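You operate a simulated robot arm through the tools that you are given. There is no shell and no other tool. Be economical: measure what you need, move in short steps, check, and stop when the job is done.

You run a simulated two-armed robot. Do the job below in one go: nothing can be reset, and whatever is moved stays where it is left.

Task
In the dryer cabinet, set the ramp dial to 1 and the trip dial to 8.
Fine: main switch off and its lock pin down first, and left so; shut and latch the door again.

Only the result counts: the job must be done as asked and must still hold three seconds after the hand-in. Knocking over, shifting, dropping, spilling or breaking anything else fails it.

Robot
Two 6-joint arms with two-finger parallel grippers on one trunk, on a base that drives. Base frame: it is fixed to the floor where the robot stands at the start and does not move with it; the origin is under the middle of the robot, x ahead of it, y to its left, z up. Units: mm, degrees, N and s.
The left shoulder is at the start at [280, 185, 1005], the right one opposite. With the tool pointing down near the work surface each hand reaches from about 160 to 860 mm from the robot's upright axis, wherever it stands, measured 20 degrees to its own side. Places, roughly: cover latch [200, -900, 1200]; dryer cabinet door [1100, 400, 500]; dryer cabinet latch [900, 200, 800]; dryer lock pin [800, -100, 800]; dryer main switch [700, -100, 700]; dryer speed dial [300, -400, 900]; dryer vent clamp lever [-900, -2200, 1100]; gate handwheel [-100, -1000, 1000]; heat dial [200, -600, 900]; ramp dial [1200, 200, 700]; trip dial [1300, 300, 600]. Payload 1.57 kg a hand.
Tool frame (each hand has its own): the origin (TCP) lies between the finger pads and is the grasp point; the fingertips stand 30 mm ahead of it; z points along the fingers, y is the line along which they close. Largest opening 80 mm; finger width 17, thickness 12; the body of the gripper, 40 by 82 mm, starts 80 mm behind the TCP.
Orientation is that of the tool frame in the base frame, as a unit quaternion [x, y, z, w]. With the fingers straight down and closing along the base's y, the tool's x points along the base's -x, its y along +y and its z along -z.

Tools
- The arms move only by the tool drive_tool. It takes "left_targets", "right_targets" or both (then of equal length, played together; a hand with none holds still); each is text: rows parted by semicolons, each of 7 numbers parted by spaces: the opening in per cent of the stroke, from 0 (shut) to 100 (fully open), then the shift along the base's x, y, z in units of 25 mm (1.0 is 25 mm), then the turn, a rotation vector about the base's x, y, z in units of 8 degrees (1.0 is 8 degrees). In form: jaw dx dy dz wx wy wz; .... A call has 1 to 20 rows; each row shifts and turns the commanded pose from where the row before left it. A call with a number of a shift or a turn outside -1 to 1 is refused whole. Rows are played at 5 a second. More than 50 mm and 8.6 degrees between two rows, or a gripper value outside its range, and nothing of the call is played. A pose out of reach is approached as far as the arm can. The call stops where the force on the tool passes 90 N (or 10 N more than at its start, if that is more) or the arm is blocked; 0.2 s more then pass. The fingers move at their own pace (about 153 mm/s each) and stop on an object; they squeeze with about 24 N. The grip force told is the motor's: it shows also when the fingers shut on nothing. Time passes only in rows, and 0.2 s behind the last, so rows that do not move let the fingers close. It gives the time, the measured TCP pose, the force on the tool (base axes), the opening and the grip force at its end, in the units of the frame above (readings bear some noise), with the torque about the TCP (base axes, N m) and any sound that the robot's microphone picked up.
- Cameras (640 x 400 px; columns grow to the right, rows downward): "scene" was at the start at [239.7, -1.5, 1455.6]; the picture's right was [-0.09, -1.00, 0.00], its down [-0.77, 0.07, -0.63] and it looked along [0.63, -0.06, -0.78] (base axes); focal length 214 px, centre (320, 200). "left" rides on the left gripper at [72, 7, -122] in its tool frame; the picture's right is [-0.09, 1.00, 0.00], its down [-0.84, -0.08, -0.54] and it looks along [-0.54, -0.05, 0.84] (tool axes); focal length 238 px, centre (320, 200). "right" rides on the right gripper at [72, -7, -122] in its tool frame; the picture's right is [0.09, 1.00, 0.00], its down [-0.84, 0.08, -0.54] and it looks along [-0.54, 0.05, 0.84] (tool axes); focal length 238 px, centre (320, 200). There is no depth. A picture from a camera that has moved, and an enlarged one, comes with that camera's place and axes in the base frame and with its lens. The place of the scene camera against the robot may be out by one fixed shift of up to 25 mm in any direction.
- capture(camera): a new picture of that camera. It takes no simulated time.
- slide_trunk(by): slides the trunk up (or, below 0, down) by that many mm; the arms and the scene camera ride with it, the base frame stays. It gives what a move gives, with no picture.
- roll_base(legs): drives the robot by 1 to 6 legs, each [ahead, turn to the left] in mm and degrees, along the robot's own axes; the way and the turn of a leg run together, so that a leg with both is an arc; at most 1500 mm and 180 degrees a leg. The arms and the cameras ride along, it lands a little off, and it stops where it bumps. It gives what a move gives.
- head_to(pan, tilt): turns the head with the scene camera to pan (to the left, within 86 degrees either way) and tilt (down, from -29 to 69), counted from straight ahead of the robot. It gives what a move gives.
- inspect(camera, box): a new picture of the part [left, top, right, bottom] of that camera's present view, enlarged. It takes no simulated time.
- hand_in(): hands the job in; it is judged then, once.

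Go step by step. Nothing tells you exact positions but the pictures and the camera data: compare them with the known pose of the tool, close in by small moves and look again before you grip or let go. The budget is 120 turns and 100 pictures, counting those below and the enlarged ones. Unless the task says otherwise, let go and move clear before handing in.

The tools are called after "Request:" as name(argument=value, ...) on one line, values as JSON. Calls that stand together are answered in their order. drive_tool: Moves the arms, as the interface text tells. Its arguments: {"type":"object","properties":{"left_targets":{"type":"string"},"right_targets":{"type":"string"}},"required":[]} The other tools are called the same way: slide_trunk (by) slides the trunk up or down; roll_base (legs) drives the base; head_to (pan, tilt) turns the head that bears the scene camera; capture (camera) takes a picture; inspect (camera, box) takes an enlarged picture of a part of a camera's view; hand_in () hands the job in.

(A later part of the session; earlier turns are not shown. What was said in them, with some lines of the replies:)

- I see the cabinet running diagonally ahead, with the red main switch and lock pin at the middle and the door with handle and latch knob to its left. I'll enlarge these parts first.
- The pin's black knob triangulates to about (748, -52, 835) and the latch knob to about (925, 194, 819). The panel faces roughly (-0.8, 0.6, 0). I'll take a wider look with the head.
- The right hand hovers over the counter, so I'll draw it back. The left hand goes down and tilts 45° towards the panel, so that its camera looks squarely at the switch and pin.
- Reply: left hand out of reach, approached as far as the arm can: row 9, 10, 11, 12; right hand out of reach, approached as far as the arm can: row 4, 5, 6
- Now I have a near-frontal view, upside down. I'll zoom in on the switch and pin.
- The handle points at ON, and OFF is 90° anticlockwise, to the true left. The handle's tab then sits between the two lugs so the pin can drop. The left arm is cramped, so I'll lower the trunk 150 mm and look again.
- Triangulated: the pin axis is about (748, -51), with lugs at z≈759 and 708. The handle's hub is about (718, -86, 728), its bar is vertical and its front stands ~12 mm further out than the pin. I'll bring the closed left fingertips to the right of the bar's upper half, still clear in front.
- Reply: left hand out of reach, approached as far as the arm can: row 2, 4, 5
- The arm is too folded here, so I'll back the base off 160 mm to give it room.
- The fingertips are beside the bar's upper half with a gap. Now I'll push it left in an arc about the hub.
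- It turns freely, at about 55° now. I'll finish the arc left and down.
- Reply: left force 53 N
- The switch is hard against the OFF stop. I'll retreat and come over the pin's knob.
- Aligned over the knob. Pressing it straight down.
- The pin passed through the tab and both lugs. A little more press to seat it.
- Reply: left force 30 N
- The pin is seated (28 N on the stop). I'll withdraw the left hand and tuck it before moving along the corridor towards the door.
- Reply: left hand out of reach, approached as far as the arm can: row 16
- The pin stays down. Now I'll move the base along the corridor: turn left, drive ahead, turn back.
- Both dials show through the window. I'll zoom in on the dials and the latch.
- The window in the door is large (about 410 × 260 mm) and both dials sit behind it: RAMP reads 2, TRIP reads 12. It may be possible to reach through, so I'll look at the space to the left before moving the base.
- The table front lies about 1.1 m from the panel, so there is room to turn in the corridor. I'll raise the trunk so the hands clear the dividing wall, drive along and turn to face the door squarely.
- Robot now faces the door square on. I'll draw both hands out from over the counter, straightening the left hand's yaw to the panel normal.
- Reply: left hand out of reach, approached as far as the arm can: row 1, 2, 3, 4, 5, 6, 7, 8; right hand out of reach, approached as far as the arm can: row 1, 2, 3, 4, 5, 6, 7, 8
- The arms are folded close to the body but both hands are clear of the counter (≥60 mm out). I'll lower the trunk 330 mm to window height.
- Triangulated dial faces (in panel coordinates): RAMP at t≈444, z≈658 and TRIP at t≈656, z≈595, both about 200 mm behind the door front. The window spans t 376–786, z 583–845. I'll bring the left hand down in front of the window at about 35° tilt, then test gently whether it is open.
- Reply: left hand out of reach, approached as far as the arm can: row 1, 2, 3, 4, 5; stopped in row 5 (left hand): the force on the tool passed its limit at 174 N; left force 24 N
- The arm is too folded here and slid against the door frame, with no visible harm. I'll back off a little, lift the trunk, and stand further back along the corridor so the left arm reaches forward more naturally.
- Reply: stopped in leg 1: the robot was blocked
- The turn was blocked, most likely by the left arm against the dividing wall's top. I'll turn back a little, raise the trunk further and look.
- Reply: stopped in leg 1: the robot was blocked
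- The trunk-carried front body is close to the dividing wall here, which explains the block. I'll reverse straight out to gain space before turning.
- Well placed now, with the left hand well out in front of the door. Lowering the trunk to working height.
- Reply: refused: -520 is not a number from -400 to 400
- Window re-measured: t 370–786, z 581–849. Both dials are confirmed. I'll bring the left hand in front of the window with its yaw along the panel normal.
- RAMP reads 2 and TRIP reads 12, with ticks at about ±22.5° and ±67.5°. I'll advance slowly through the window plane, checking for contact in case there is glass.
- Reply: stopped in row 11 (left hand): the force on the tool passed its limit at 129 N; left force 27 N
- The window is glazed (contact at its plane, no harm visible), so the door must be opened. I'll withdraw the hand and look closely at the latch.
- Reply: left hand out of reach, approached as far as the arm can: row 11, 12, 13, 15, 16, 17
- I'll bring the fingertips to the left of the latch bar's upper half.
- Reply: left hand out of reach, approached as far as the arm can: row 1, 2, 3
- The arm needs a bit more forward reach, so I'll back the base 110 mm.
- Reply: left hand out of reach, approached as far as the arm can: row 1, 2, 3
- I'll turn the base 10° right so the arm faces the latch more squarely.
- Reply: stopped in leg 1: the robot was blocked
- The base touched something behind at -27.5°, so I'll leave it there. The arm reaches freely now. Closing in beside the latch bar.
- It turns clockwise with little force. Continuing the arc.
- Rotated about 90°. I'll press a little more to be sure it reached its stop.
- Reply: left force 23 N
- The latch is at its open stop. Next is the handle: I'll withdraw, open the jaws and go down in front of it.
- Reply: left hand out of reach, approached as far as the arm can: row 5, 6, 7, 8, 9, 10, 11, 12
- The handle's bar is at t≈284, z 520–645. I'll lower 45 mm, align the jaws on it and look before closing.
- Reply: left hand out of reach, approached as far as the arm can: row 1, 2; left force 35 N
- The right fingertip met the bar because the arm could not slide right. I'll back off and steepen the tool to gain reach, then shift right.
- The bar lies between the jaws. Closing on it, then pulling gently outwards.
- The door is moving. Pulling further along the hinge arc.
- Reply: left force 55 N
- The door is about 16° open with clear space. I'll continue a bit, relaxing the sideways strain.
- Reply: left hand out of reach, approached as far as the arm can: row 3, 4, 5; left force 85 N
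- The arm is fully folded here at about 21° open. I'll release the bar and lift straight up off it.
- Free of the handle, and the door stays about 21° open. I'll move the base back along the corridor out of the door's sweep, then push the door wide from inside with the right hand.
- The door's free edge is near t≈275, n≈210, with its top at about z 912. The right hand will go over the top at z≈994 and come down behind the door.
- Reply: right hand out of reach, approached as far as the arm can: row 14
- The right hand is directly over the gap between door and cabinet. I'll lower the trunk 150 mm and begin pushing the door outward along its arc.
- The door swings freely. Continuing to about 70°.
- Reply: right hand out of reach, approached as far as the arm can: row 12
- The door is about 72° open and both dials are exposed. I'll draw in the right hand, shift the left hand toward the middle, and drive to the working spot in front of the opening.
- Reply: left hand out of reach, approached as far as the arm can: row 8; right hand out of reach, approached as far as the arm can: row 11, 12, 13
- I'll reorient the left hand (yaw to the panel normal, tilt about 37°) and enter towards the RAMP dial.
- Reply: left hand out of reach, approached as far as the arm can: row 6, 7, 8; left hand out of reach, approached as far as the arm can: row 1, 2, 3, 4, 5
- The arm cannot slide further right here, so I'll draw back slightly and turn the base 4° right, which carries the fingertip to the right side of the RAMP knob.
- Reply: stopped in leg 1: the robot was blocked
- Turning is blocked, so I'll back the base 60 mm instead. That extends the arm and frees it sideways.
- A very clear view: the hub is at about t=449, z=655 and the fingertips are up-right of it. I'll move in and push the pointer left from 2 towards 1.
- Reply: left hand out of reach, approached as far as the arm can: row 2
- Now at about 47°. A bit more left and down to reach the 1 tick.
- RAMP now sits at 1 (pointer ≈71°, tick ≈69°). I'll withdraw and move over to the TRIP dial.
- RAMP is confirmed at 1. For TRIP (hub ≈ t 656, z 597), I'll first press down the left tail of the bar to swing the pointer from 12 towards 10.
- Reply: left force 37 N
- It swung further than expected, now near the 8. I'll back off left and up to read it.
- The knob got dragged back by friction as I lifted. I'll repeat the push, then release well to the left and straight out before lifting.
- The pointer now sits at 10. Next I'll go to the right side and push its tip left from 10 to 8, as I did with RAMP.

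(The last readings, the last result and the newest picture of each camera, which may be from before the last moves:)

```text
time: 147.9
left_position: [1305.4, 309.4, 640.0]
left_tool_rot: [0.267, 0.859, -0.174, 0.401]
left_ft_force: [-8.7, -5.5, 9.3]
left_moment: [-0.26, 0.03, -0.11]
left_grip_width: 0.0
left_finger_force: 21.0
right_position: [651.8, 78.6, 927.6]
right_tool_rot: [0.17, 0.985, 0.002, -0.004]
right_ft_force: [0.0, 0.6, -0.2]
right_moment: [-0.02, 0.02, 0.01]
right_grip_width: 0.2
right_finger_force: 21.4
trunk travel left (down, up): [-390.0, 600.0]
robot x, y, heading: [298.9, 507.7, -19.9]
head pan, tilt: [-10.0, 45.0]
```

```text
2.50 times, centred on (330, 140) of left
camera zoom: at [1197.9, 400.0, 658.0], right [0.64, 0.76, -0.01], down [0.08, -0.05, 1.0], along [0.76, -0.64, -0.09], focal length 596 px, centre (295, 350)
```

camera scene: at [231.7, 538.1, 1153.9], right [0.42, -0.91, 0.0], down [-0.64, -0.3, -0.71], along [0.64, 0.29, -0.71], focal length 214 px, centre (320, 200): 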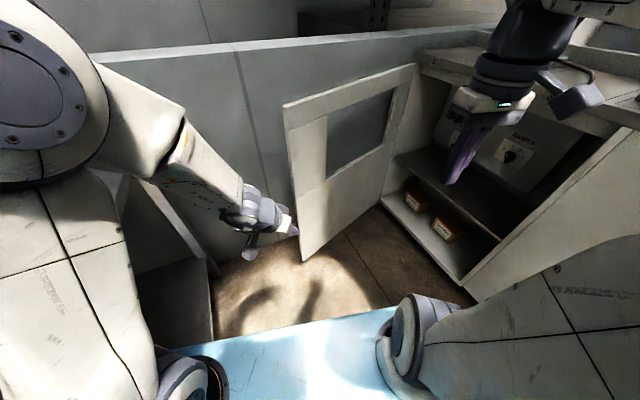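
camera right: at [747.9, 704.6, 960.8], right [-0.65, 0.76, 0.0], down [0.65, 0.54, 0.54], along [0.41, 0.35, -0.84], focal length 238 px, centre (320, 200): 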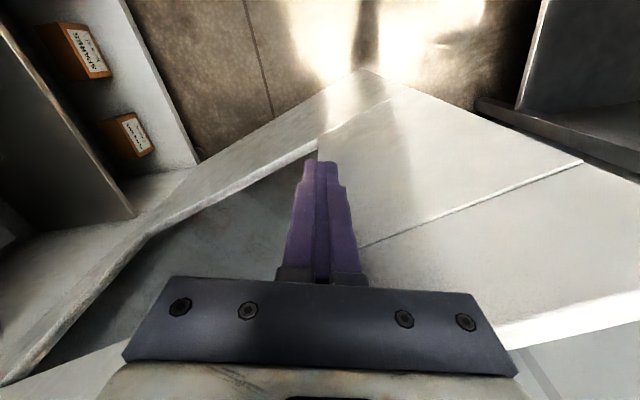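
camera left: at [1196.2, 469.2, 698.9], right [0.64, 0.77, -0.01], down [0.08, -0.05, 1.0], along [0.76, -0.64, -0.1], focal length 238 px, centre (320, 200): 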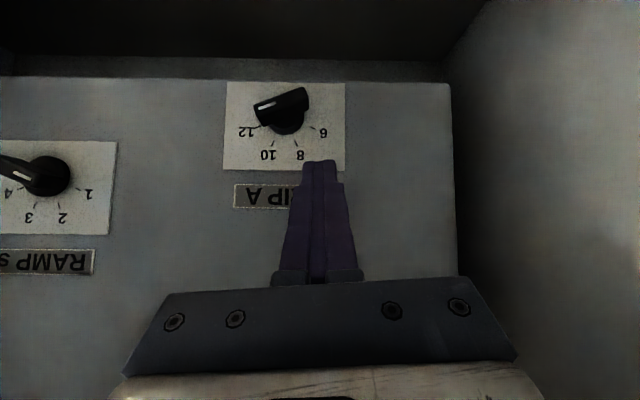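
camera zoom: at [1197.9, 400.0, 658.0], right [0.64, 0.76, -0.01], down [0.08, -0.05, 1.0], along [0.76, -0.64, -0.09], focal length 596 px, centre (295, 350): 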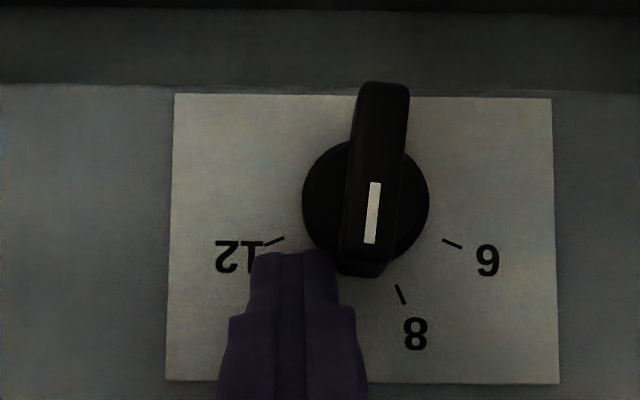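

Pointer almost vertical. About 9 mm more to the left.

Request:
drive_tool(left_targets="0 0.13 0.15 0 0 0 0;0 0.1 0.115 0 0 0 0")

Request:
inspect(camera="left", box=[220, 60, 440, 220])

```text
time: 148.5
left_position: [1313.4, 320.7, 640.8]
left_tool_rot: [0.264, 0.859, -0.171, 0.404]
left_ft_force: [-9.2, 2.2, 22.1]
left_moment: [-0.18, -0.15, -0.05]
left_grip_width: 0.0
left_finger_force: 21.5
right_position: [650.9, 80.5, 928.5]
right_tool_rot: [0.17, 0.985, 0.002, -0.003]
right_ft_force: [0.4, -0.4, -0.4]
right_moment: [0.01, -0.01, 0.01]
right_grip_width: 0.3
right_finger_force: 21.5
trunk travel left (down, up): [-390.0, 600.0]
robot x, y, heading: [297.6, 506.1, -19.8]
head pan, tilt: [-10.0, 45.0]
```

```text
2.50 times, centred on (330, 140) of left
camera zoom: at [1204.8, 409.7, 659.3], right [0.64, 0.77, -0.01], down [0.07, -0.05, 1.0], along [0.77, -0.64, -0.09], focal length 596 px, centre (295, 350)
```

zoom: 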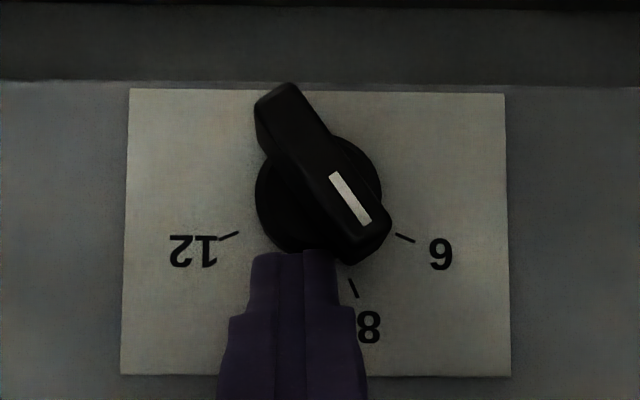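

Slightly past 8 (about 33° against 23°). I'll release to the right and straight out, then read it.

Request:
drive_tool(left_targets="0 -0.2 -0.24 0.05 0 0 0;0 -0.3 -0.35 0 0 0 0;0 -0.6 0.52 0 0 0 0;0 -0.6 0.52 0.3 0 0 0")

Request:
inspect(camera="left", box=[220, 60, 440, 220])

```text
time: 149.5
left_position: [1270.3, 331.0, 643.9]
left_tool_rot: [0.265, 0.861, -0.171, 0.399]
left_ft_force: [0.1, 0.6, 0.7]
left_moment: [-0.02, 0.0, 0.03]
left_grip_width: 0.0
left_finger_force: 21.4
right_position: [651.4, 78.1, 927.9]
right_tool_rot: [0.17, 0.985, 0.003, -0.004]
right_ft_force: [0.5, -0.5, -0.2]
right_moment: [-0.01, 0.03, -0.01]
right_grip_width: 0.0
right_finger_force: 21.5
trunk travel left (down, up): [-390.0, 600.0]
robot x, y, heading: [296.2, 502.8, -19.8]
head pan, tilt: [-10.0, 45.0]
```

```text
2.50 times, centred on (330, 140) of left
camera zoom: at [1161.5, 419.5, 663.0], right [0.64, 0.77, -0.01], down [0.08, -0.05, 1.0], along [0.76, -0.64, -0.1], focal length 596 px, centre (295, 350)
```

zoom: 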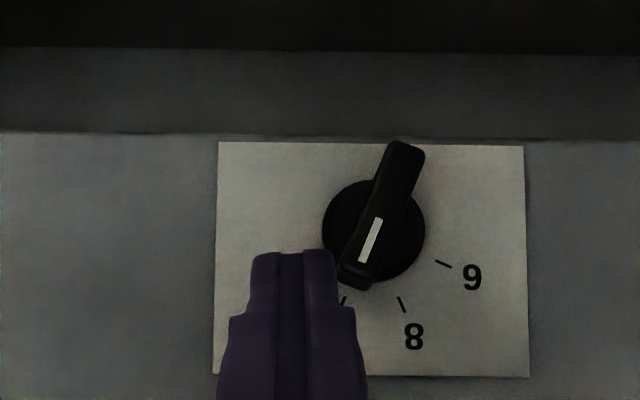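

The sideways release dragged it back, so this time I'll withdraw straight outwards. Repeating the push to just the right point.

Request:
drive_tool(left_targets="0 -0.35 -0.4 0 0 0 0;0 0.6 -0.52 -0.02 0 0 0;0 0.6 -0.52 -0.02 0 0 0;0 0.21 0.242 0 0 0 0;0 0.21 0.242 0 0 0 0;0 0.21 0.242 0 0 0 0;0 0.16 0.18 0 0 0 0;0 -0.4 0.35 0 0 0 0;0 -0.757 0.655 0 0 0 0;0 -0.5 0.44 0.3 0 0 0")

Request:
inspect(camera="left", box=[220, 60, 440, 220])

```text
time: 151.7
left_position: [1268.7, 352.8, 650.2]
left_tool_rot: [0.265, 0.861, -0.171, 0.4]
left_ft_force: [-0.1, 0.6, 1.2]
left_moment: [0.02, 0.01, 0.03]
left_grip_width: 0.0
left_finger_force: 21.2
right_position: [650.9, 78.9, 927.6]
right_tool_rot: [0.17, 0.985, 0.003, -0.004]
right_ft_force: [0.2, 0.2, 0.2]
right_moment: [0.01, 0.04, 0.0]
right_grip_width: 0.1
right_finger_force: 21.2
trunk travel left (down, up): [-390.0, 600.0]
robot x, y, heading: [297.7, 507.7, -20.1]
head pan, tilt: [-10.0, 45.0]
```

```text
2.50 times, centred on (330, 140) of left
camera zoom: at [1161.3, 442.6, 670.0], right [0.64, 0.77, -0.01], down [0.08, -0.05, 1.0], along [0.76, -0.64, -0.1], focal length 596 px, centre (295, 350)
```

zoom: 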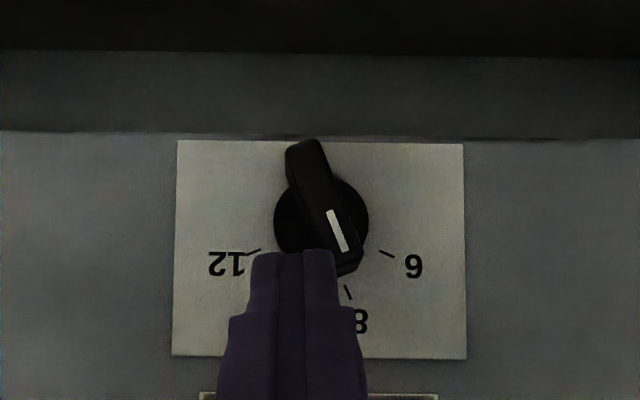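

TRIP now points at 8 (mark and tick both ≈23°). I'll take the left hand out of the cabinet, steepening it again for driving.

Request:
drive_tool(left_targets="0 -0.757 0.655 0.2 0 0 0;0 -0.757 0.655 0.2 0 0 0;0 -0.757 0.655 0.2 0 0 0;0 -0.757 0.655 0.2 0 0 0;0 -0.757 0.655 0 0 0 0;0 -0.757 0.655 0 0 0 0;0 -0.757 0.655 0 0.2 0.23 0;0 -0.757 0.655 0 0.2 0.23 0;0 -0.757 0.655 0 0.2 0.23 0;0 -0.757 0.655 0 0.2 0.23 0;0 -0.776 -0.652 0 0.2 0.23 0;0 -0.776 -0.652 0 0.2 0.23 0;0 -0.776 -0.652 0 0.2 0.23 0;0 -0.776 -0.652 0 0.2 0.23 0;0 -0.776 -0.652 0 0.2 0.23 0;0 -0.776 -0.652 0 0 0 0;0 -0.776 -0.652 0 0 0 0;0 -0.776 -0.652 0 0 0 0;0 -0.776 -0.652 0 0 0 0;0 -0.776 -0.652 0 0 0 0")

```text
time: 155.9
left_position: [888.2, 359.1, 668.3]
left_tool_rot: [0.289, 0.925, -0.104, 0.222]
left_ft_force: [-0.7, -0.4, 0.7]
left_moment: [0.02, 0.0, 0.03]
left_grip_width: 0.1
left_finger_force: 21.0
left hand out of reach, approached as far as the arm can: row 20
right_position: [652.2, 79.4, 927.3]
right_tool_rot: [0.171, 0.985, 0.003, -0.003]
right_ft_force: [-0.5, -0.4, 0.1]
right_moment: [-0.04, 0.01, 0.01]
right_grip_width: 0.1
right_finger_force: 21.3
trunk travel left (down, up): [-390.0, 600.0]
robot x, y, heading: [298.6, 509.4, -20.0]
head pan, tilt: [-10.0, 45.0]
```

Next I'll reposition parallel to the panel so the right hand can reach over the open door's outer side.

Request:
slide_trunk(by=90)

Request:
roll_base(legs=[[0, 33], [-140, 0], [0, 36], [-20, 0]])

Request:
capture(camera="scene")

```text
time: 157.2
left_position: [887.4, 359.5, 758.3]
left_tool_rot: [0.289, 0.925, -0.104, 0.223]
left_ft_force: [0.0, 0.5, 0.5]
left_moment: [0.0, 0.04, 0.01]
left_grip_width: 0.3
left_finger_force: 20.9
right_position: [651.3, 79.0, 1017.3]
right_tool_rot: [0.17, 0.985, 0.003, -0.004]
right_ft_force: [-0.4, -0.2, -0.7]
right_moment: [0.0, -0.02, -0.03]
right_grip_width: 0.0
right_finger_force: 20.8
trunk travel left (down, up): [-480.0, 510.0]
robot x, y, heading: [294.7, 503.4, -20.0]
head pan, tilt: [-10.0, 45.0]
```

```text
time: 161.6
left_position: [557.0, 941.0, 758.4]
left_tool_rot: [-0.24, 0.939, 0.028, 0.244]
left_ft_force: [-0.2, 0.3, 0.4]
left_moment: [0.04, -0.06, -0.01]
left_grip_width: 0.0
left_finger_force: 21.9
right_position: [703.3, 603.5, 1017.8]
right_tool_rot: [-0.372, 0.928, 0.001, -0.005]
right_ft_force: [1.6, 0.4, 0.0]
right_moment: [-0.03, 0.0, 0.01]
right_grip_width: 0.0
right_finger_force: 21.5
trunk travel left (down, up): [-480.0, 510.0]
robot x, y, heading: [161.3, 474.6, 43.5]
head pan, tilt: [-10.0, 45.0]
stopped in leg 3: the robot was blocked; the commanded pose is now the measured one
```

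```text
10 pictures are left
camera scene: at [348.5, 635.1, 1243.9], right [0.55, -0.83, 0.0], down [-0.59, -0.39, -0.71], along [0.59, 0.39, -0.71], focal length 214 px, centre (320, 200)
```

scene: 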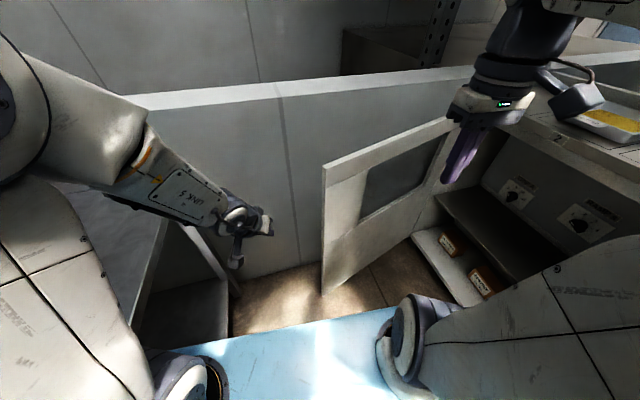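

Good enough: heading 43°, door ~72° open. I'll send the right hand over the door's top to its outer side, then lower it.

Request:
drive_tool(right_targets="0 0.363 0.923 0 0 0 0;0 0.363 0.923 0 0 0 0;0 0.363 0.923 0 0 0 0;0 0.363 0.923 0 0 0 0;0 0.363 0.923 0 0 0 0;0 0.363 0.923 0 0 0 0;0 0.363 0.923 0 0 0 0;0 0.363 0.923 0 0 0 0;0 0.363 0.923 0 0 0 0;0 0.363 0.923 0 0 0 0;0 0.363 0.923 0 0 0 0;0 0.363 0.923 0 0 0 0;0 0.363 0.923 0 0 0 0")

Request:
capture(camera="right")

```text
time: 164.4
left_position: [557.5, 938.9, 759.9]
left_tool_rot: [-0.241, 0.939, 0.028, 0.244]
left_ft_force: [0.3, -0.1, -0.1]
left_moment: [0.03, -0.01, -0.04]
left_grip_width: 0.1
left_finger_force: 21.1
right_position: [820.6, 904.8, 1016.9]
right_tool_rot: [-0.372, 0.928, 0.0, -0.005]
right_ft_force: [-0.4, 0.0, 1.5]
right_moment: [0.05, -0.02, -0.05]
right_grip_width: 0.0
right_finger_force: 21.0
trunk travel left (down, up): [-480.0, 510.0]
robot x, y, heading: [160.4, 470.6, 43.3]
head pan, tilt: [-10.0, 45.0]
```

```text
9 pictures are left
camera right: at [773.6, 850.6, 1139.0], right [-0.76, 0.66, 0.0], down [0.56, 0.64, 0.54], along [0.35, 0.41, -0.84], focal length 238 px, centre (320, 200)
```

right: 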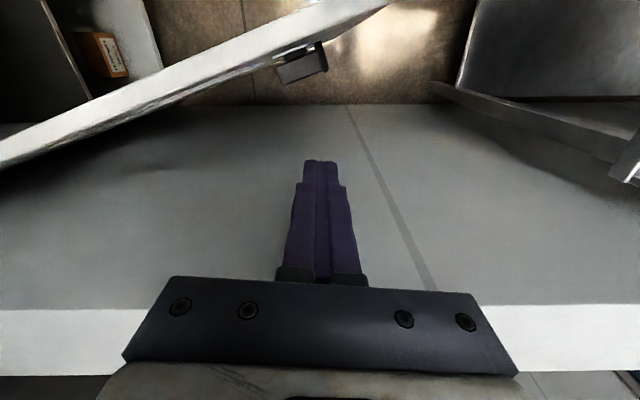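

The hand is between the door's outer face and the wall. Lowering and starting to push the door shut.

Request:
slide_trunk(by=-150)

Request:
drive_tool(right_targets="0 -0.406 -0.96 0 0 0 0;0 -0.406 -0.96 0 0 0 0;0 -0.406 -0.96 0 0 0 0;0 -0.406 -0.96 0 0 0 0;0 -0.218 -0.817 0 0 0 0;0 -0.218 -0.817 0 0 0 0;0 -0.218 -0.817 0 0 0 0;0 -0.218 -0.817 0 0 0 0")

Request:
roll_base(legs=[[-60, 0]])

Request:
capture(camera="right")

```text
time: 166.1
left_position: [557.3, 940.4, 609.3]
left_tool_rot: [-0.24, 0.939, 0.029, 0.244]
left_ft_force: [0.0, -0.1, 0.0]
left_moment: [0.01, 0.01, 0.0]
left_grip_width: 0.2
left_finger_force: 20.6
right_position: [819.8, 904.2, 866.4]
right_tool_rot: [-0.373, 0.928, 0.0, -0.005]
right_ft_force: [0.6, -0.4, 0.1]
right_moment: [-0.01, -0.01, 0.0]
right_grip_width: 0.0
right_finger_force: 21.4
trunk travel left (down, up): [-330.0, 660.0]
robot x, y, heading: [161.5, 472.9, 43.4]
head pan, tilt: [-10.0, 45.0]
```

```text
time: 167.9
left_position: [557.3, 940.9, 608.8]
left_tool_rot: [-0.241, 0.939, 0.028, 0.243]
left_ft_force: [-0.3, 0.1, 0.7]
left_moment: [-0.01, 0.01, -0.04]
left_grip_width: 0.0
left_finger_force: 21.8
right_position: [757.0, 726.1, 866.5]
right_tool_rot: [-0.373, 0.928, 0.001, -0.004]
right_ft_force: [-0.4, -0.1, -0.2]
right_moment: [0.02, 0.0, 0.02]
right_grip_width: 0.0
right_finger_force: 21.1
trunk travel left (down, up): [-330.0, 660.0]
robot x, y, heading: [162.6, 475.6, 43.5]
head pan, tilt: [-10.0, 45.0]
```

```text
time: 168.9
left_position: [511.6, 899.5, 609.7]
left_tool_rot: [-0.241, 0.939, 0.029, 0.245]
left_ft_force: [0.6, 0.4, 0.1]
left_moment: [0.01, -0.03, -0.03]
left_grip_width: 0.0
left_finger_force: 21.0
right_position: [712.9, 684.9, 867.3]
right_tool_rot: [-0.373, 0.928, 0.0, -0.005]
right_ft_force: [-0.2, -0.4, -1.0]
right_moment: [0.0, -0.02, -0.03]
right_grip_width: 0.1
right_finger_force: 21.3
trunk travel left (down, up): [-330.0, 660.0]
robot x, y, heading: [116.3, 434.6, 43.5]
head pan, tilt: [-10.0, 45.0]
```

```text
8 pictures are left
camera right: at [666.3, 631.6, 989.3], right [-0.76, 0.65, 0.0], down [0.55, 0.64, 0.54], along [0.35, 0.41, -0.84], focal length 238 px, centre (320, 200)
```

right: 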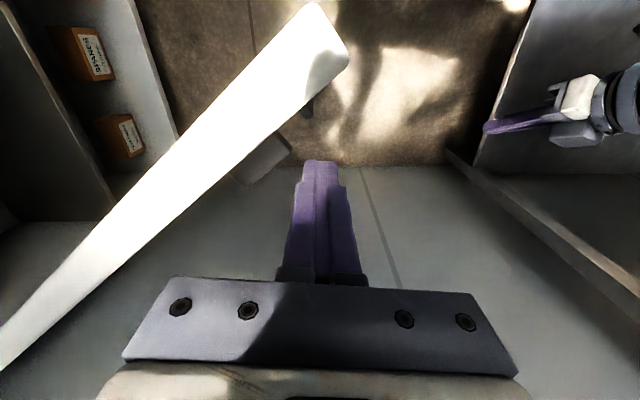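

The door follows. Continuing along the arc to about 16°.

Request:
drive_tool(right_targets="0 0.244 -0.83 0 0 0 0;0 0.244 -0.83 0 0 0 0;0 0.244 -0.83 0 0 0 0;0 0.244 -0.83 0 0 0 0;0 0.244 -0.83 0 0 0 0;0 0.244 -0.83 0 0 0 0;0 0.13 -0.83 0 0 0 0;0 0.13 -0.83 0 0 0 0;0 0.13 -0.83 0 0 0 0;0 0.13 -0.83 0 0 0 0;0 0.243 -0.806 0 0 0 0;0 0.243 -0.806 0 0 0 0;0 0.243 -0.806 0 0 0 0;0 0.243 -0.806 0 0 0 0;0 0.354 -0.77 0 0 0 0;0 0.354 -0.77 0 0 0 0;0 0.354 -0.77 0 0 0 0;0 0.354 -0.77 0 0 0 0")

Request:
capture(camera="right")

```text
time: 172.7
left_position: [512.8, 899.3, 608.5]
left_tool_rot: [-0.242, 0.939, 0.028, 0.244]
left_ft_force: [0.2, 0.6, 0.4]
left_moment: [0.0, 0.0, -0.03]
left_grip_width: 0.2
left_finger_force: 21.7
right_position: [822.6, 319.4, 865.7]
right_tool_rot: [-0.373, 0.928, 0.0, -0.005]
right_ft_force: [-0.3, 0.1, 0.2]
right_moment: [-0.01, -0.01, 0.07]
right_grip_width: 0.1
right_finger_force: 21.6
trunk travel left (down, up): [-330.0, 660.0]
robot x, y, heading: [119.7, 435.2, 43.6]
head pan, tilt: [-10.0, 45.0]
```

```text
7 pictures are left
camera right: at [775.7, 266.3, 989.4], right [-0.76, 0.65, 0.0], down [0.55, 0.64, 0.54], along [0.35, 0.41, -0.84], focal length 238 px, centre (320, 200)
```

right: 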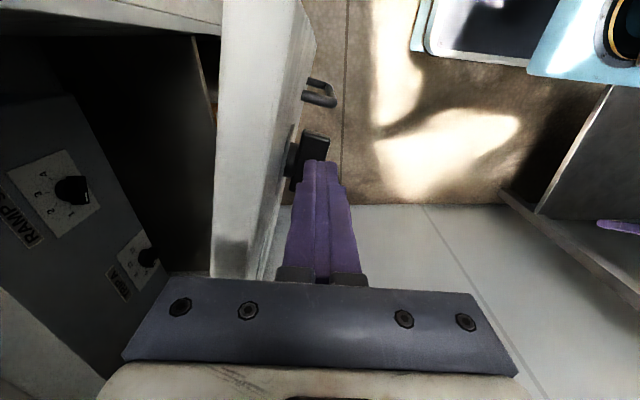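

Door nearly shut. Pressing it home.

Request:
drive_tool(right_targets="0 0.564 -0.687 0 0 0 0;0 0.564 -0.687 0 0 0 0;0 0.564 -0.687 0 0 0 0;0 0.564 -0.687 0 0 0 0;0 0.564 -0.687 0 0 0 0;0 0.564 -0.687 0 0 0 0;0 0.564 -0.687 0 0 0 0;0 0.4 -0.5 0 0 0 0")

```text
time: 174.5
left_position: [512.6, 899.3, 609.4]
left_tool_rot: [-0.241, 0.939, 0.029, 0.244]
left_ft_force: [-0.9, -0.5, -0.4]
left_moment: [-0.03, 0.02, -0.01]
left_grip_width: 0.0
left_finger_force: 21.2
right_position: [892.2, 212.1, 842.8]
right_tool_rot: [-0.373, 0.928, 0.001, -0.005]
right_ft_force: [0.3, -0.3, -1.0]
right_moment: [-0.05, 0.01, -0.02]
right_grip_width: 0.1
right_finger_force: 21.6
right hand out of reach, approached as far as the arm can: row 5, 6, 7, 8
trunk travel left (down, up): [-330.0, 660.0]
robot x, y, heading: [115.8, 432.8, 43.5]
head pan, tilt: [-10.0, 45.0]
```

The right arm is at its limit with the door a few degrees ajar. I'll retract it and face the door with the left arm, as when I turned the latch.

Request:
drive_tool(right_targets="0 -0.75 0.65 0.3 0 0 0;0 -0.92 0.97 0.5 0 0 0;0 -0.92 0.97 0.5 0 0 0;0 -0.92 0.97 0.5 0 0 0;0 -0.92 0.97 0.5 0 0 0;0 -0.92 0.97 0.5 0 0 0;0 -0.92 0.97 0.5 0 0 0;0 -0.92 0.97 0 0 0 0;0 -0.92 0.97 0 0 0 0;0 -0.92 0.97 0 0 0 0;0 -0.92 0.97 0 0 0 0;0 -0.92 0.97 0 0 0 0")

Request:
roll_base(legs=[[110, 0], [0, -69]])

```text
time: 177.1
left_position: [512.0, 899.1, 608.5]
left_tool_rot: [-0.241, 0.939, 0.028, 0.245]
left_ft_force: [-0.3, -0.5, -0.8]
left_moment: [0.0, -0.02, -0.02]
left_grip_width: 0.1
left_finger_force: 21.5
right_position: [653.0, 494.9, 937.6]
right_tool_rot: [-0.374, 0.928, 0.0, -0.006]
right_ft_force: [1.6, 0.0, -0.5]
right_moment: [0.02, -0.03, -0.01]
right_grip_width: 0.1
right_finger_force: 21.1
right hand out of reach, approached as far as the arm can: row 11, 12
trunk travel left (down, up): [-330.0, 660.0]
robot x, y, heading: [116.7, 431.7, 43.4]
head pan, tilt: [-10.0, 45.0]
```

```text
time: 181.3
left_position: [775.1, 309.2, 609.1]
left_tool_rot: [0.331, 0.911, -0.114, 0.218]
left_ft_force: [-0.6, -0.1, -0.5]
left_moment: [0.04, -0.02, 0.0]
left_grip_width: 0.0
left_finger_force: 21.6
right_position: [448.9, 31.3, 936.1]
right_tool_rot: [0.216, 0.976, 0.003, -0.004]
right_ft_force: [0.1, 0.0, -0.5]
right_moment: [-0.02, 0.01, -0.01]
right_grip_width: 0.0
right_finger_force: 21.4
trunk travel left (down, up): [-330.0, 660.0]
robot x, y, heading: [198.8, 511.5, -25.2]
head pan, tilt: [-10.0, 45.0]
```

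Request:
slide_trunk(by=110)

Request:
drive_tool(left_targets="0 0.727 -0.629 0 -0.37 -0.42 0;0 0.727 -0.629 0 -0.37 -0.42 0;0 0.727 -0.629 0 -0.37 -0.42 0;0 0.727 -0.629 0 -0.37 -0.42 0;0 0.727 -0.629 0 0 0 0;0 0.6 -0.52 0 0 0 0")

Request:
capture(camera="left")

```text
time: 182.7
left_position: [775.2, 308.6, 719.6]
left_tool_rot: [0.331, 0.911, -0.115, 0.217]
left_ft_force: [0.6, 1.1, 1.2]
left_moment: [-0.02, 0.0, -0.01]
left_grip_width: 0.2
left_finger_force: 21.6
right_position: [449.5, 31.4, 1048.0]
right_tool_rot: [0.216, 0.976, 0.004, -0.004]
right_ft_force: [-0.8, -0.1, 0.2]
right_moment: [-0.01, 0.0, 0.01]
right_grip_width: 0.0
right_finger_force: 21.3
trunk travel left (down, up): [-440.0, 550.0]
robot x, y, heading: [193.9, 510.0, -25.2]
head pan, tilt: [-10.0, 45.0]
```

```text
time: 184.1
left_position: [903.0, 236.8, 733.3]
left_tool_rot: [0.317, 0.863, -0.168, 0.355]
left_ft_force: [-0.2, -1.5, 0.0]
left_moment: [-0.01, -0.02, -0.01]
left_grip_width: 0.0
left_finger_force: 21.1
left hand out of reach, approached as far as the arm can: row 2, 3, 4
right_position: [450.3, 32.8, 1047.1]
right_tool_rot: [0.216, 0.976, 0.004, -0.004]
right_ft_force: [-0.9, -1.0, -0.7]
right_moment: [0.0, -0.06, -0.02]
right_grip_width: 0.0
right_finger_force: 21.3
trunk travel left (down, up): [-440.0, 550.0]
robot x, y, heading: [197.6, 508.0, -25.0]
head pan, tilt: [-10.0, 45.0]
```

```text
6 pictures are left
camera left: at [807.2, 335.9, 765.2], right [0.71, 0.7, 0.0], down [0.13, -0.14, 0.98], along [0.69, -0.7, -0.19], focal length 238 px, centre (320, 200)
```

left: 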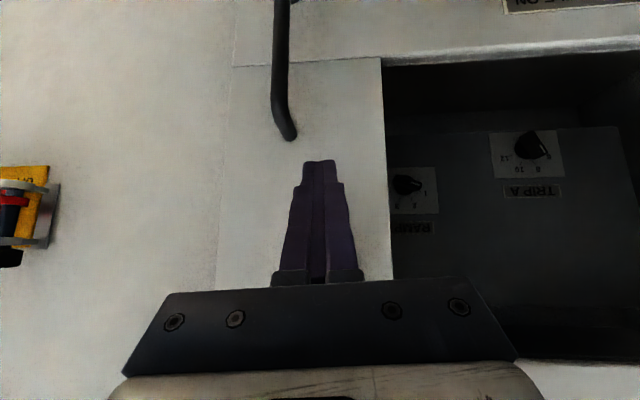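

The fingertip is just above the handle's top, facing the door frame. Pushing the door home.

Request:
drive_tool(left_targets="0 0.36 -0.31 0 0 0 0;0 0.36 -0.31 0 0 0 0;0 0.36 -0.31 0 0 0 0;0 0.3 -0.26 0 0 0 0;0 0.2 -0.17 0 0 0 0")

```text
time: 185.3
left_position: [938.8, 207.8, 731.6]
left_tool_rot: [0.319, 0.865, -0.166, 0.35]
left_ft_force: [-51.9, 36.0, 23.7]
left_moment: [0.14, 0.27, -0.16]
left_grip_width: 0.0
left_finger_force: 21.3
right_position: [447.1, 33.5, 1048.4]
right_tool_rot: [0.215, 0.977, 0.003, -0.003]
right_ft_force: [0.2, -0.5, -0.4]
right_moment: [-0.02, -0.03, 0.03]
right_grip_width: 0.1
right_finger_force: 21.0
trunk travel left (down, up): [-440.0, 550.0]
robot x, y, heading: [195.7, 510.0, -25.4]
head pan, tilt: [-10.0, 45.0]
```

The door is shut against its frame. Now I'll go up to the latch: out, up, and in above its left end.

Request:
drive_tool(left_targets="0 -0.636 0.55 0 0 0 0;0 -0.636 0.55 0 0 0 0;0 -0.636 0.55 0 0 0 0;0 -0.636 0.55 0 0 0 0;0 0.118 0.136 0.8 0 0 0;0 0.118 0.136 0.8 0 0 0;0 0.118 0.136 0.8 0 0 0;0 0.118 0.136 0.8 0 0 0;0 0.118 0.136 0.8 0 0 0;0 0.118 0.136 0.8 0 0 0;0 0.606 -0.524 0 0 0 0;0 0.606 -0.524 0 0 0 0")

Request:
capture(camera="left")

```text
time: 187.9
left_position: [928.6, 251.9, 853.7]
left_tool_rot: [0.317, 0.863, -0.167, 0.356]
left_ft_force: [1.0, 0.4, 0.1]
left_moment: [0.01, -0.03, 0.02]
left_grip_width: 0.1
left_finger_force: 21.3
right_position: [448.2, 31.6, 1047.6]
right_tool_rot: [0.215, 0.977, 0.003, -0.004]
right_ft_force: [-0.4, 0.7, 0.3]
right_moment: [-0.02, 0.0, -0.02]
right_grip_width: 0.1
right_finger_force: 20.9
trunk travel left (down, up): [-440.0, 550.0]
robot x, y, heading: [196.9, 507.8, -25.0]
head pan, tilt: [-10.0, 45.0]
```

```text
5 pictures are left
camera left: at [830.8, 351.3, 884.9], right [0.71, 0.7, 0.0], down [0.13, -0.14, 0.98], along [0.69, -0.7, -0.19], focal length 238 px, centre (320, 200)
```

left: 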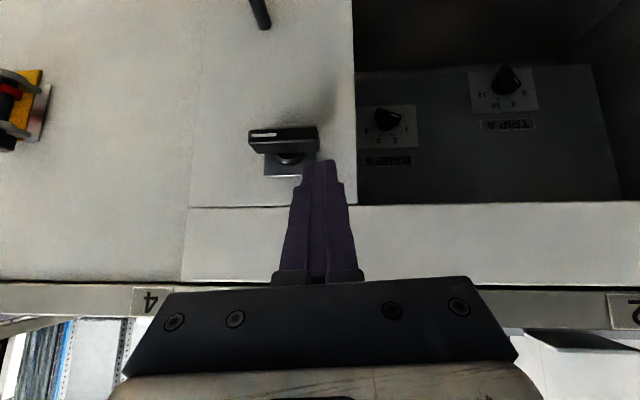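

Both dials still read right through the window (RAMP 1, TRIP 8). Pressing the latch bar's left end down.

Request:
drive_tool(left_targets="0 0.3 -0.38 0 0 0 0;0 0 0 -0.6 0 0 0;0 0 0 -0.3 0 0 0;0 0 0 -0.3 0 0 0;0 -0.06 -0.07 -0.25 0 0 0;0 -0.1 -0.12 -0.2 0 0 0;0 -0.1 -0.12 -0.1 0 0 0;0 -0.5 0.43 0 0 0 0;0 -0.757 0.655 0 0 0 0")

Request:
inspect(camera="left", box=[200, 60, 420, 220])

```text
time: 189.9
left_position: [897.9, 263.3, 808.8]
left_tool_rot: [0.318, 0.863, -0.168, 0.354]
left_ft_force: [-0.3, -0.8, -0.1]
left_moment: [-0.01, -0.04, -0.01]
left_grip_width: 0.0
left_finger_force: 21.4
right_position: [450.6, 31.8, 1047.8]
right_tool_rot: [0.215, 0.977, 0.004, -0.004]
right_ft_force: [0.3, 0.9, -0.9]
right_moment: [0.0, 0.0, -0.02]
right_grip_width: 0.1
right_finger_force: 21.2
trunk travel left (down, up): [-440.0, 550.0]
robot x, y, heading: [195.4, 509.2, -25.6]
head pan, tilt: [-10.0, 45.0]
```

```text
2.50 times, centred on (310, 140) of left
camera zoom: at [800.1, 361.1, 841.3], right [0.72, 0.7, 0.0], down [0.13, -0.14, 0.98], along [0.69, -0.7, -0.19], focal length 596 px, centre (345, 350)
```

zoom: 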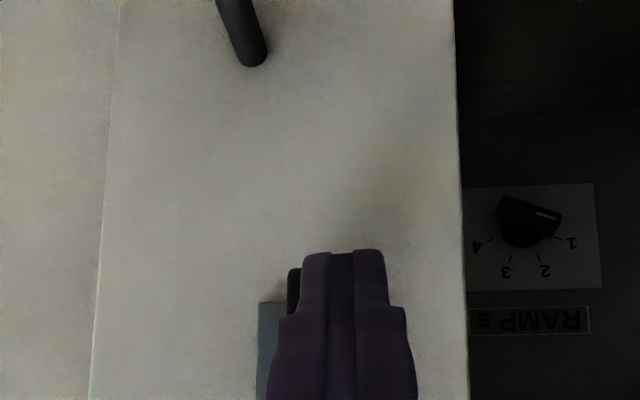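

Next I'll go to the right of the bar's upper end and push it left to the upright stop.

Request:
drive_tool(left_targets="0 0 0 0.85 0 0 0;0 0 0 0.85 0 0 0;0 -0.524 -0.606 0 0 0 0;0 -0.524 -0.606 0 0 0 0;0 -0.524 -0.606 0 0 0 0")

Request:
inspect(camera="left", box=[200, 60, 420, 220])

```text
time: 191.1
left_position: [861.8, 221.7, 851.0]
left_tool_rot: [0.318, 0.863, -0.168, 0.355]
left_ft_force: [-0.1, 0.4, -0.7]
left_moment: [0.0, -0.03, 0.0]
left_grip_width: 0.0
left_finger_force: 21.3
left hand out of reach, approached as far as the arm can: row 5
right_position: [450.3, 31.3, 1047.9]
right_tool_rot: [0.215, 0.977, 0.004, -0.004]
right_ft_force: [-0.4, 0.6, -0.2]
right_moment: [0.02, -0.03, 0.0]
right_grip_width: 0.0
right_finger_force: 21.4
trunk travel left (down, up): [-440.0, 550.0]
robot x, y, heading: [198.1, 509.9, -25.0]
head pan, tilt: [-10.0, 45.0]
```

```text
2.50 times, centred on (310, 140) of left
camera zoom: at [764.0, 319.2, 883.5], right [0.72, 0.7, 0.0], down [0.13, -0.14, 0.98], along [0.69, -0.7, -0.19], focal length 596 px, centre (345, 350)
```

zoom: 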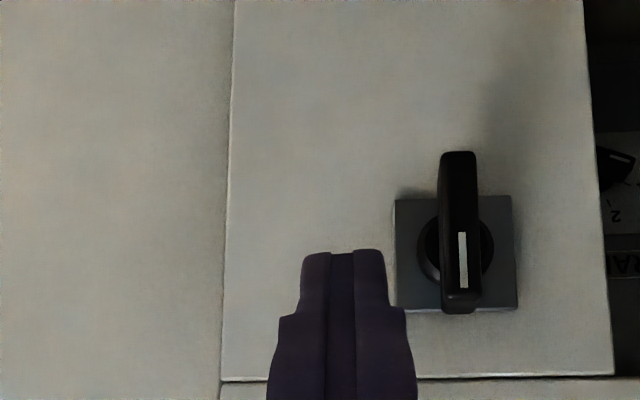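

The latch bar is upright already. I'll confirm by pressing it gently against the stop.

Request:
drive_tool(left_targets="0 0.606 -0.524 -0.12 0 0 0;0 0.606 -0.524 -0.12 0 0 0;0 0.2 0.23 0 0 0 0;0 0.18 0.21 0 0 0 0;0 0.1 0.12 0 0 0 0;0 0.08 0.09 0 0 0 0")

```text
time: 192.5
left_position: [904.9, 210.0, 844.9]
left_tool_rot: [0.319, 0.863, -0.168, 0.354]
left_ft_force: [-3.2, -3.5, 0.5]
left_moment: [-0.05, 0.04, -0.12]
left_grip_width: 0.2
left_finger_force: 21.7
right_position: [448.9, 30.6, 1047.6]
right_tool_rot: [0.216, 0.976, 0.003, -0.004]
right_ft_force: [-0.2, 0.4, 0.0]
right_moment: [0.04, -0.01, 0.01]
right_grip_width: 0.0
right_finger_force: 21.9
trunk travel left (down, up): [-440.0, 550.0]
robot x, y, heading: [198.8, 506.1, -25.3]
head pan, tilt: [-10.0, 45.0]
```

Request:
drive_tool(left_targets="0 0.052 0.06 0 0 0 0;0 0.03 0.03 0 0 0 0")

```text
time: 193.1
left_position: [905.6, 210.2, 844.6]
left_tool_rot: [0.319, 0.863, -0.169, 0.354]
left_ft_force: [-17.3, -18.4, 3.1]
left_moment: [-0.36, 0.26, -0.57]
left_grip_width: 0.0
left_finger_force: 21.1
right_position: [448.7, 30.8, 1046.9]
right_tool_rot: [0.216, 0.976, 0.004, -0.004]
right_ft_force: [-1.0, 0.0, 0.0]
right_moment: [0.0, 0.01, 0.03]
right_grip_width: 0.0
right_finger_force: 21.4
trunk travel left (down, up): [-440.0, 550.0]
robot x, y, heading: [199.2, 511.4, -25.2]
head pan, tilt: [-10.0, 45.0]
```

It is against the upright stop (25 N with no movement). Withdrawing straight out and checking everything.

Request:
drive_tool(left_targets="0 -0.4 0.35 0 0 0 0;0 -0.757 0.655 0 0 0 0;0 -0.757 0.655 0 0 0 0;0 -0.757 0.655 0 0 0 0;0 -0.757 0.655 0 0 0 0")

Request:
capture(camera="left")

Request:
head_to(pan=-5, tilt=35)

Request:
capture(camera="scene")

```text
time: 194.3
left_position: [822.3, 287.9, 845.7]
left_tool_rot: [0.318, 0.863, -0.167, 0.355]
left_ft_force: [-0.4, 0.1, 0.5]
left_moment: [0.01, 0.04, 0.01]
left_grip_width: 0.1
left_finger_force: 21.1
right_position: [449.1, 31.1, 1047.1]
right_tool_rot: [0.215, 0.977, 0.003, -0.005]
right_ft_force: [0.0, -0.2, 0.2]
right_moment: [0.01, 0.0, -0.01]
right_grip_width: 0.0
right_finger_force: 21.0
trunk travel left (down, up): [-440.0, 550.0]
robot x, y, heading: [196.6, 509.4, -25.5]
head pan, tilt: [-10.0, 45.0]
```

```text
2 pictures are left
camera left: at [725.2, 386.6, 877.4], right [0.72, 0.7, 0.0], down [0.13, -0.14, 0.98], along [0.69, -0.7, -0.19], focal length 238 px, centre (320, 200)
```

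left: 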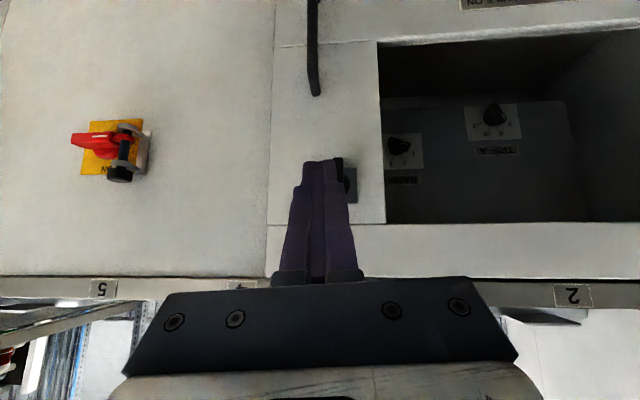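

```text
time: 195.0
left_position: [822.9, 288.0, 845.5]
left_tool_rot: [0.319, 0.863, -0.168, 0.354]
left_ft_force: [-0.2, -0.1, 0.7]
left_moment: [-0.01, 0.0, 0.01]
left_grip_width: 0.0
left_finger_force: 21.2
right_position: [449.4, 31.4, 1047.6]
right_tool_rot: [0.216, 0.976, 0.002, -0.004]
right_ft_force: [0.1, -0.1, -0.2]
right_moment: [0.05, -0.03, 0.0]
right_grip_width: 0.0
right_finger_force: 21.2
trunk travel left (down, up): [-440.0, 550.0]
robot x, y, heading: [194.9, 511.3, -25.4]
head pan, tilt: [-5.0, 35.0]
```

```text
1 pictures are left
camera scene: at [421.3, 401.8, 1218.7], right [-0.51, -0.86, 0.0], down [-0.5, 0.29, -0.82], along [0.71, -0.41, -0.57], focal length 214 px, centre (320, 200)
```

scene: 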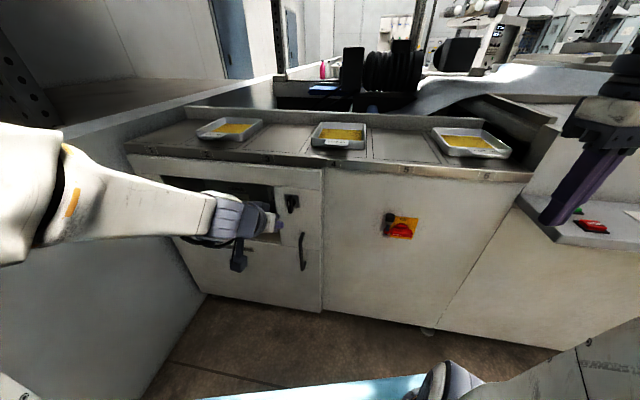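

Request:
inspect(camera="left", box=[330, 80, 530, 205])

```text
3.20 times, centred on (430, 142) of left
camera zoom: at [725.4, 386.2, 877.5], right [0.71, 0.7, 0.0], down [0.13, -0.14, 0.98], along [0.69, -0.7, -0.19], focal length 763 px, centre (-32, 384)
```

zoom: 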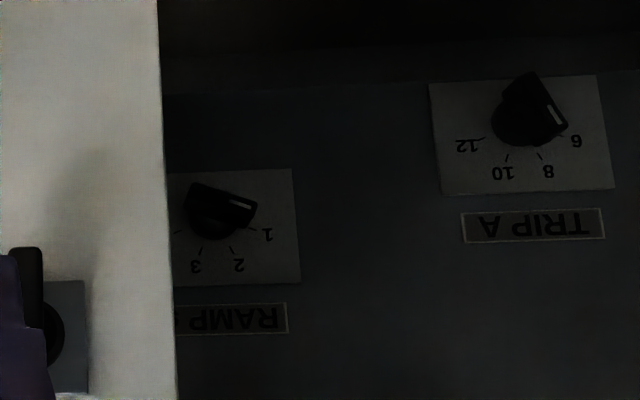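

Request:
hand_in()

```text
The job is handed in.
```

I've handed the job in. The ramp dial is at 1 and the trip dial at 8, the main switch is off with its lock pin down, and the door is shut and latched.

- **Trip dial:** it lined up with 8 when I read it square on with the door open. The last look, at an angle through the window, suggested it might sit up to about 9° towards 6. I trusted the square-on reading.
- **Bumps:** the left hand hit the door frame (174 N) and the glass (129 N) before I opened the door. The base was blocked several times, probably by the dividing wall or the table. I saw no damage and nothing out of place, but I didn't take another close look at the table after the later ones.
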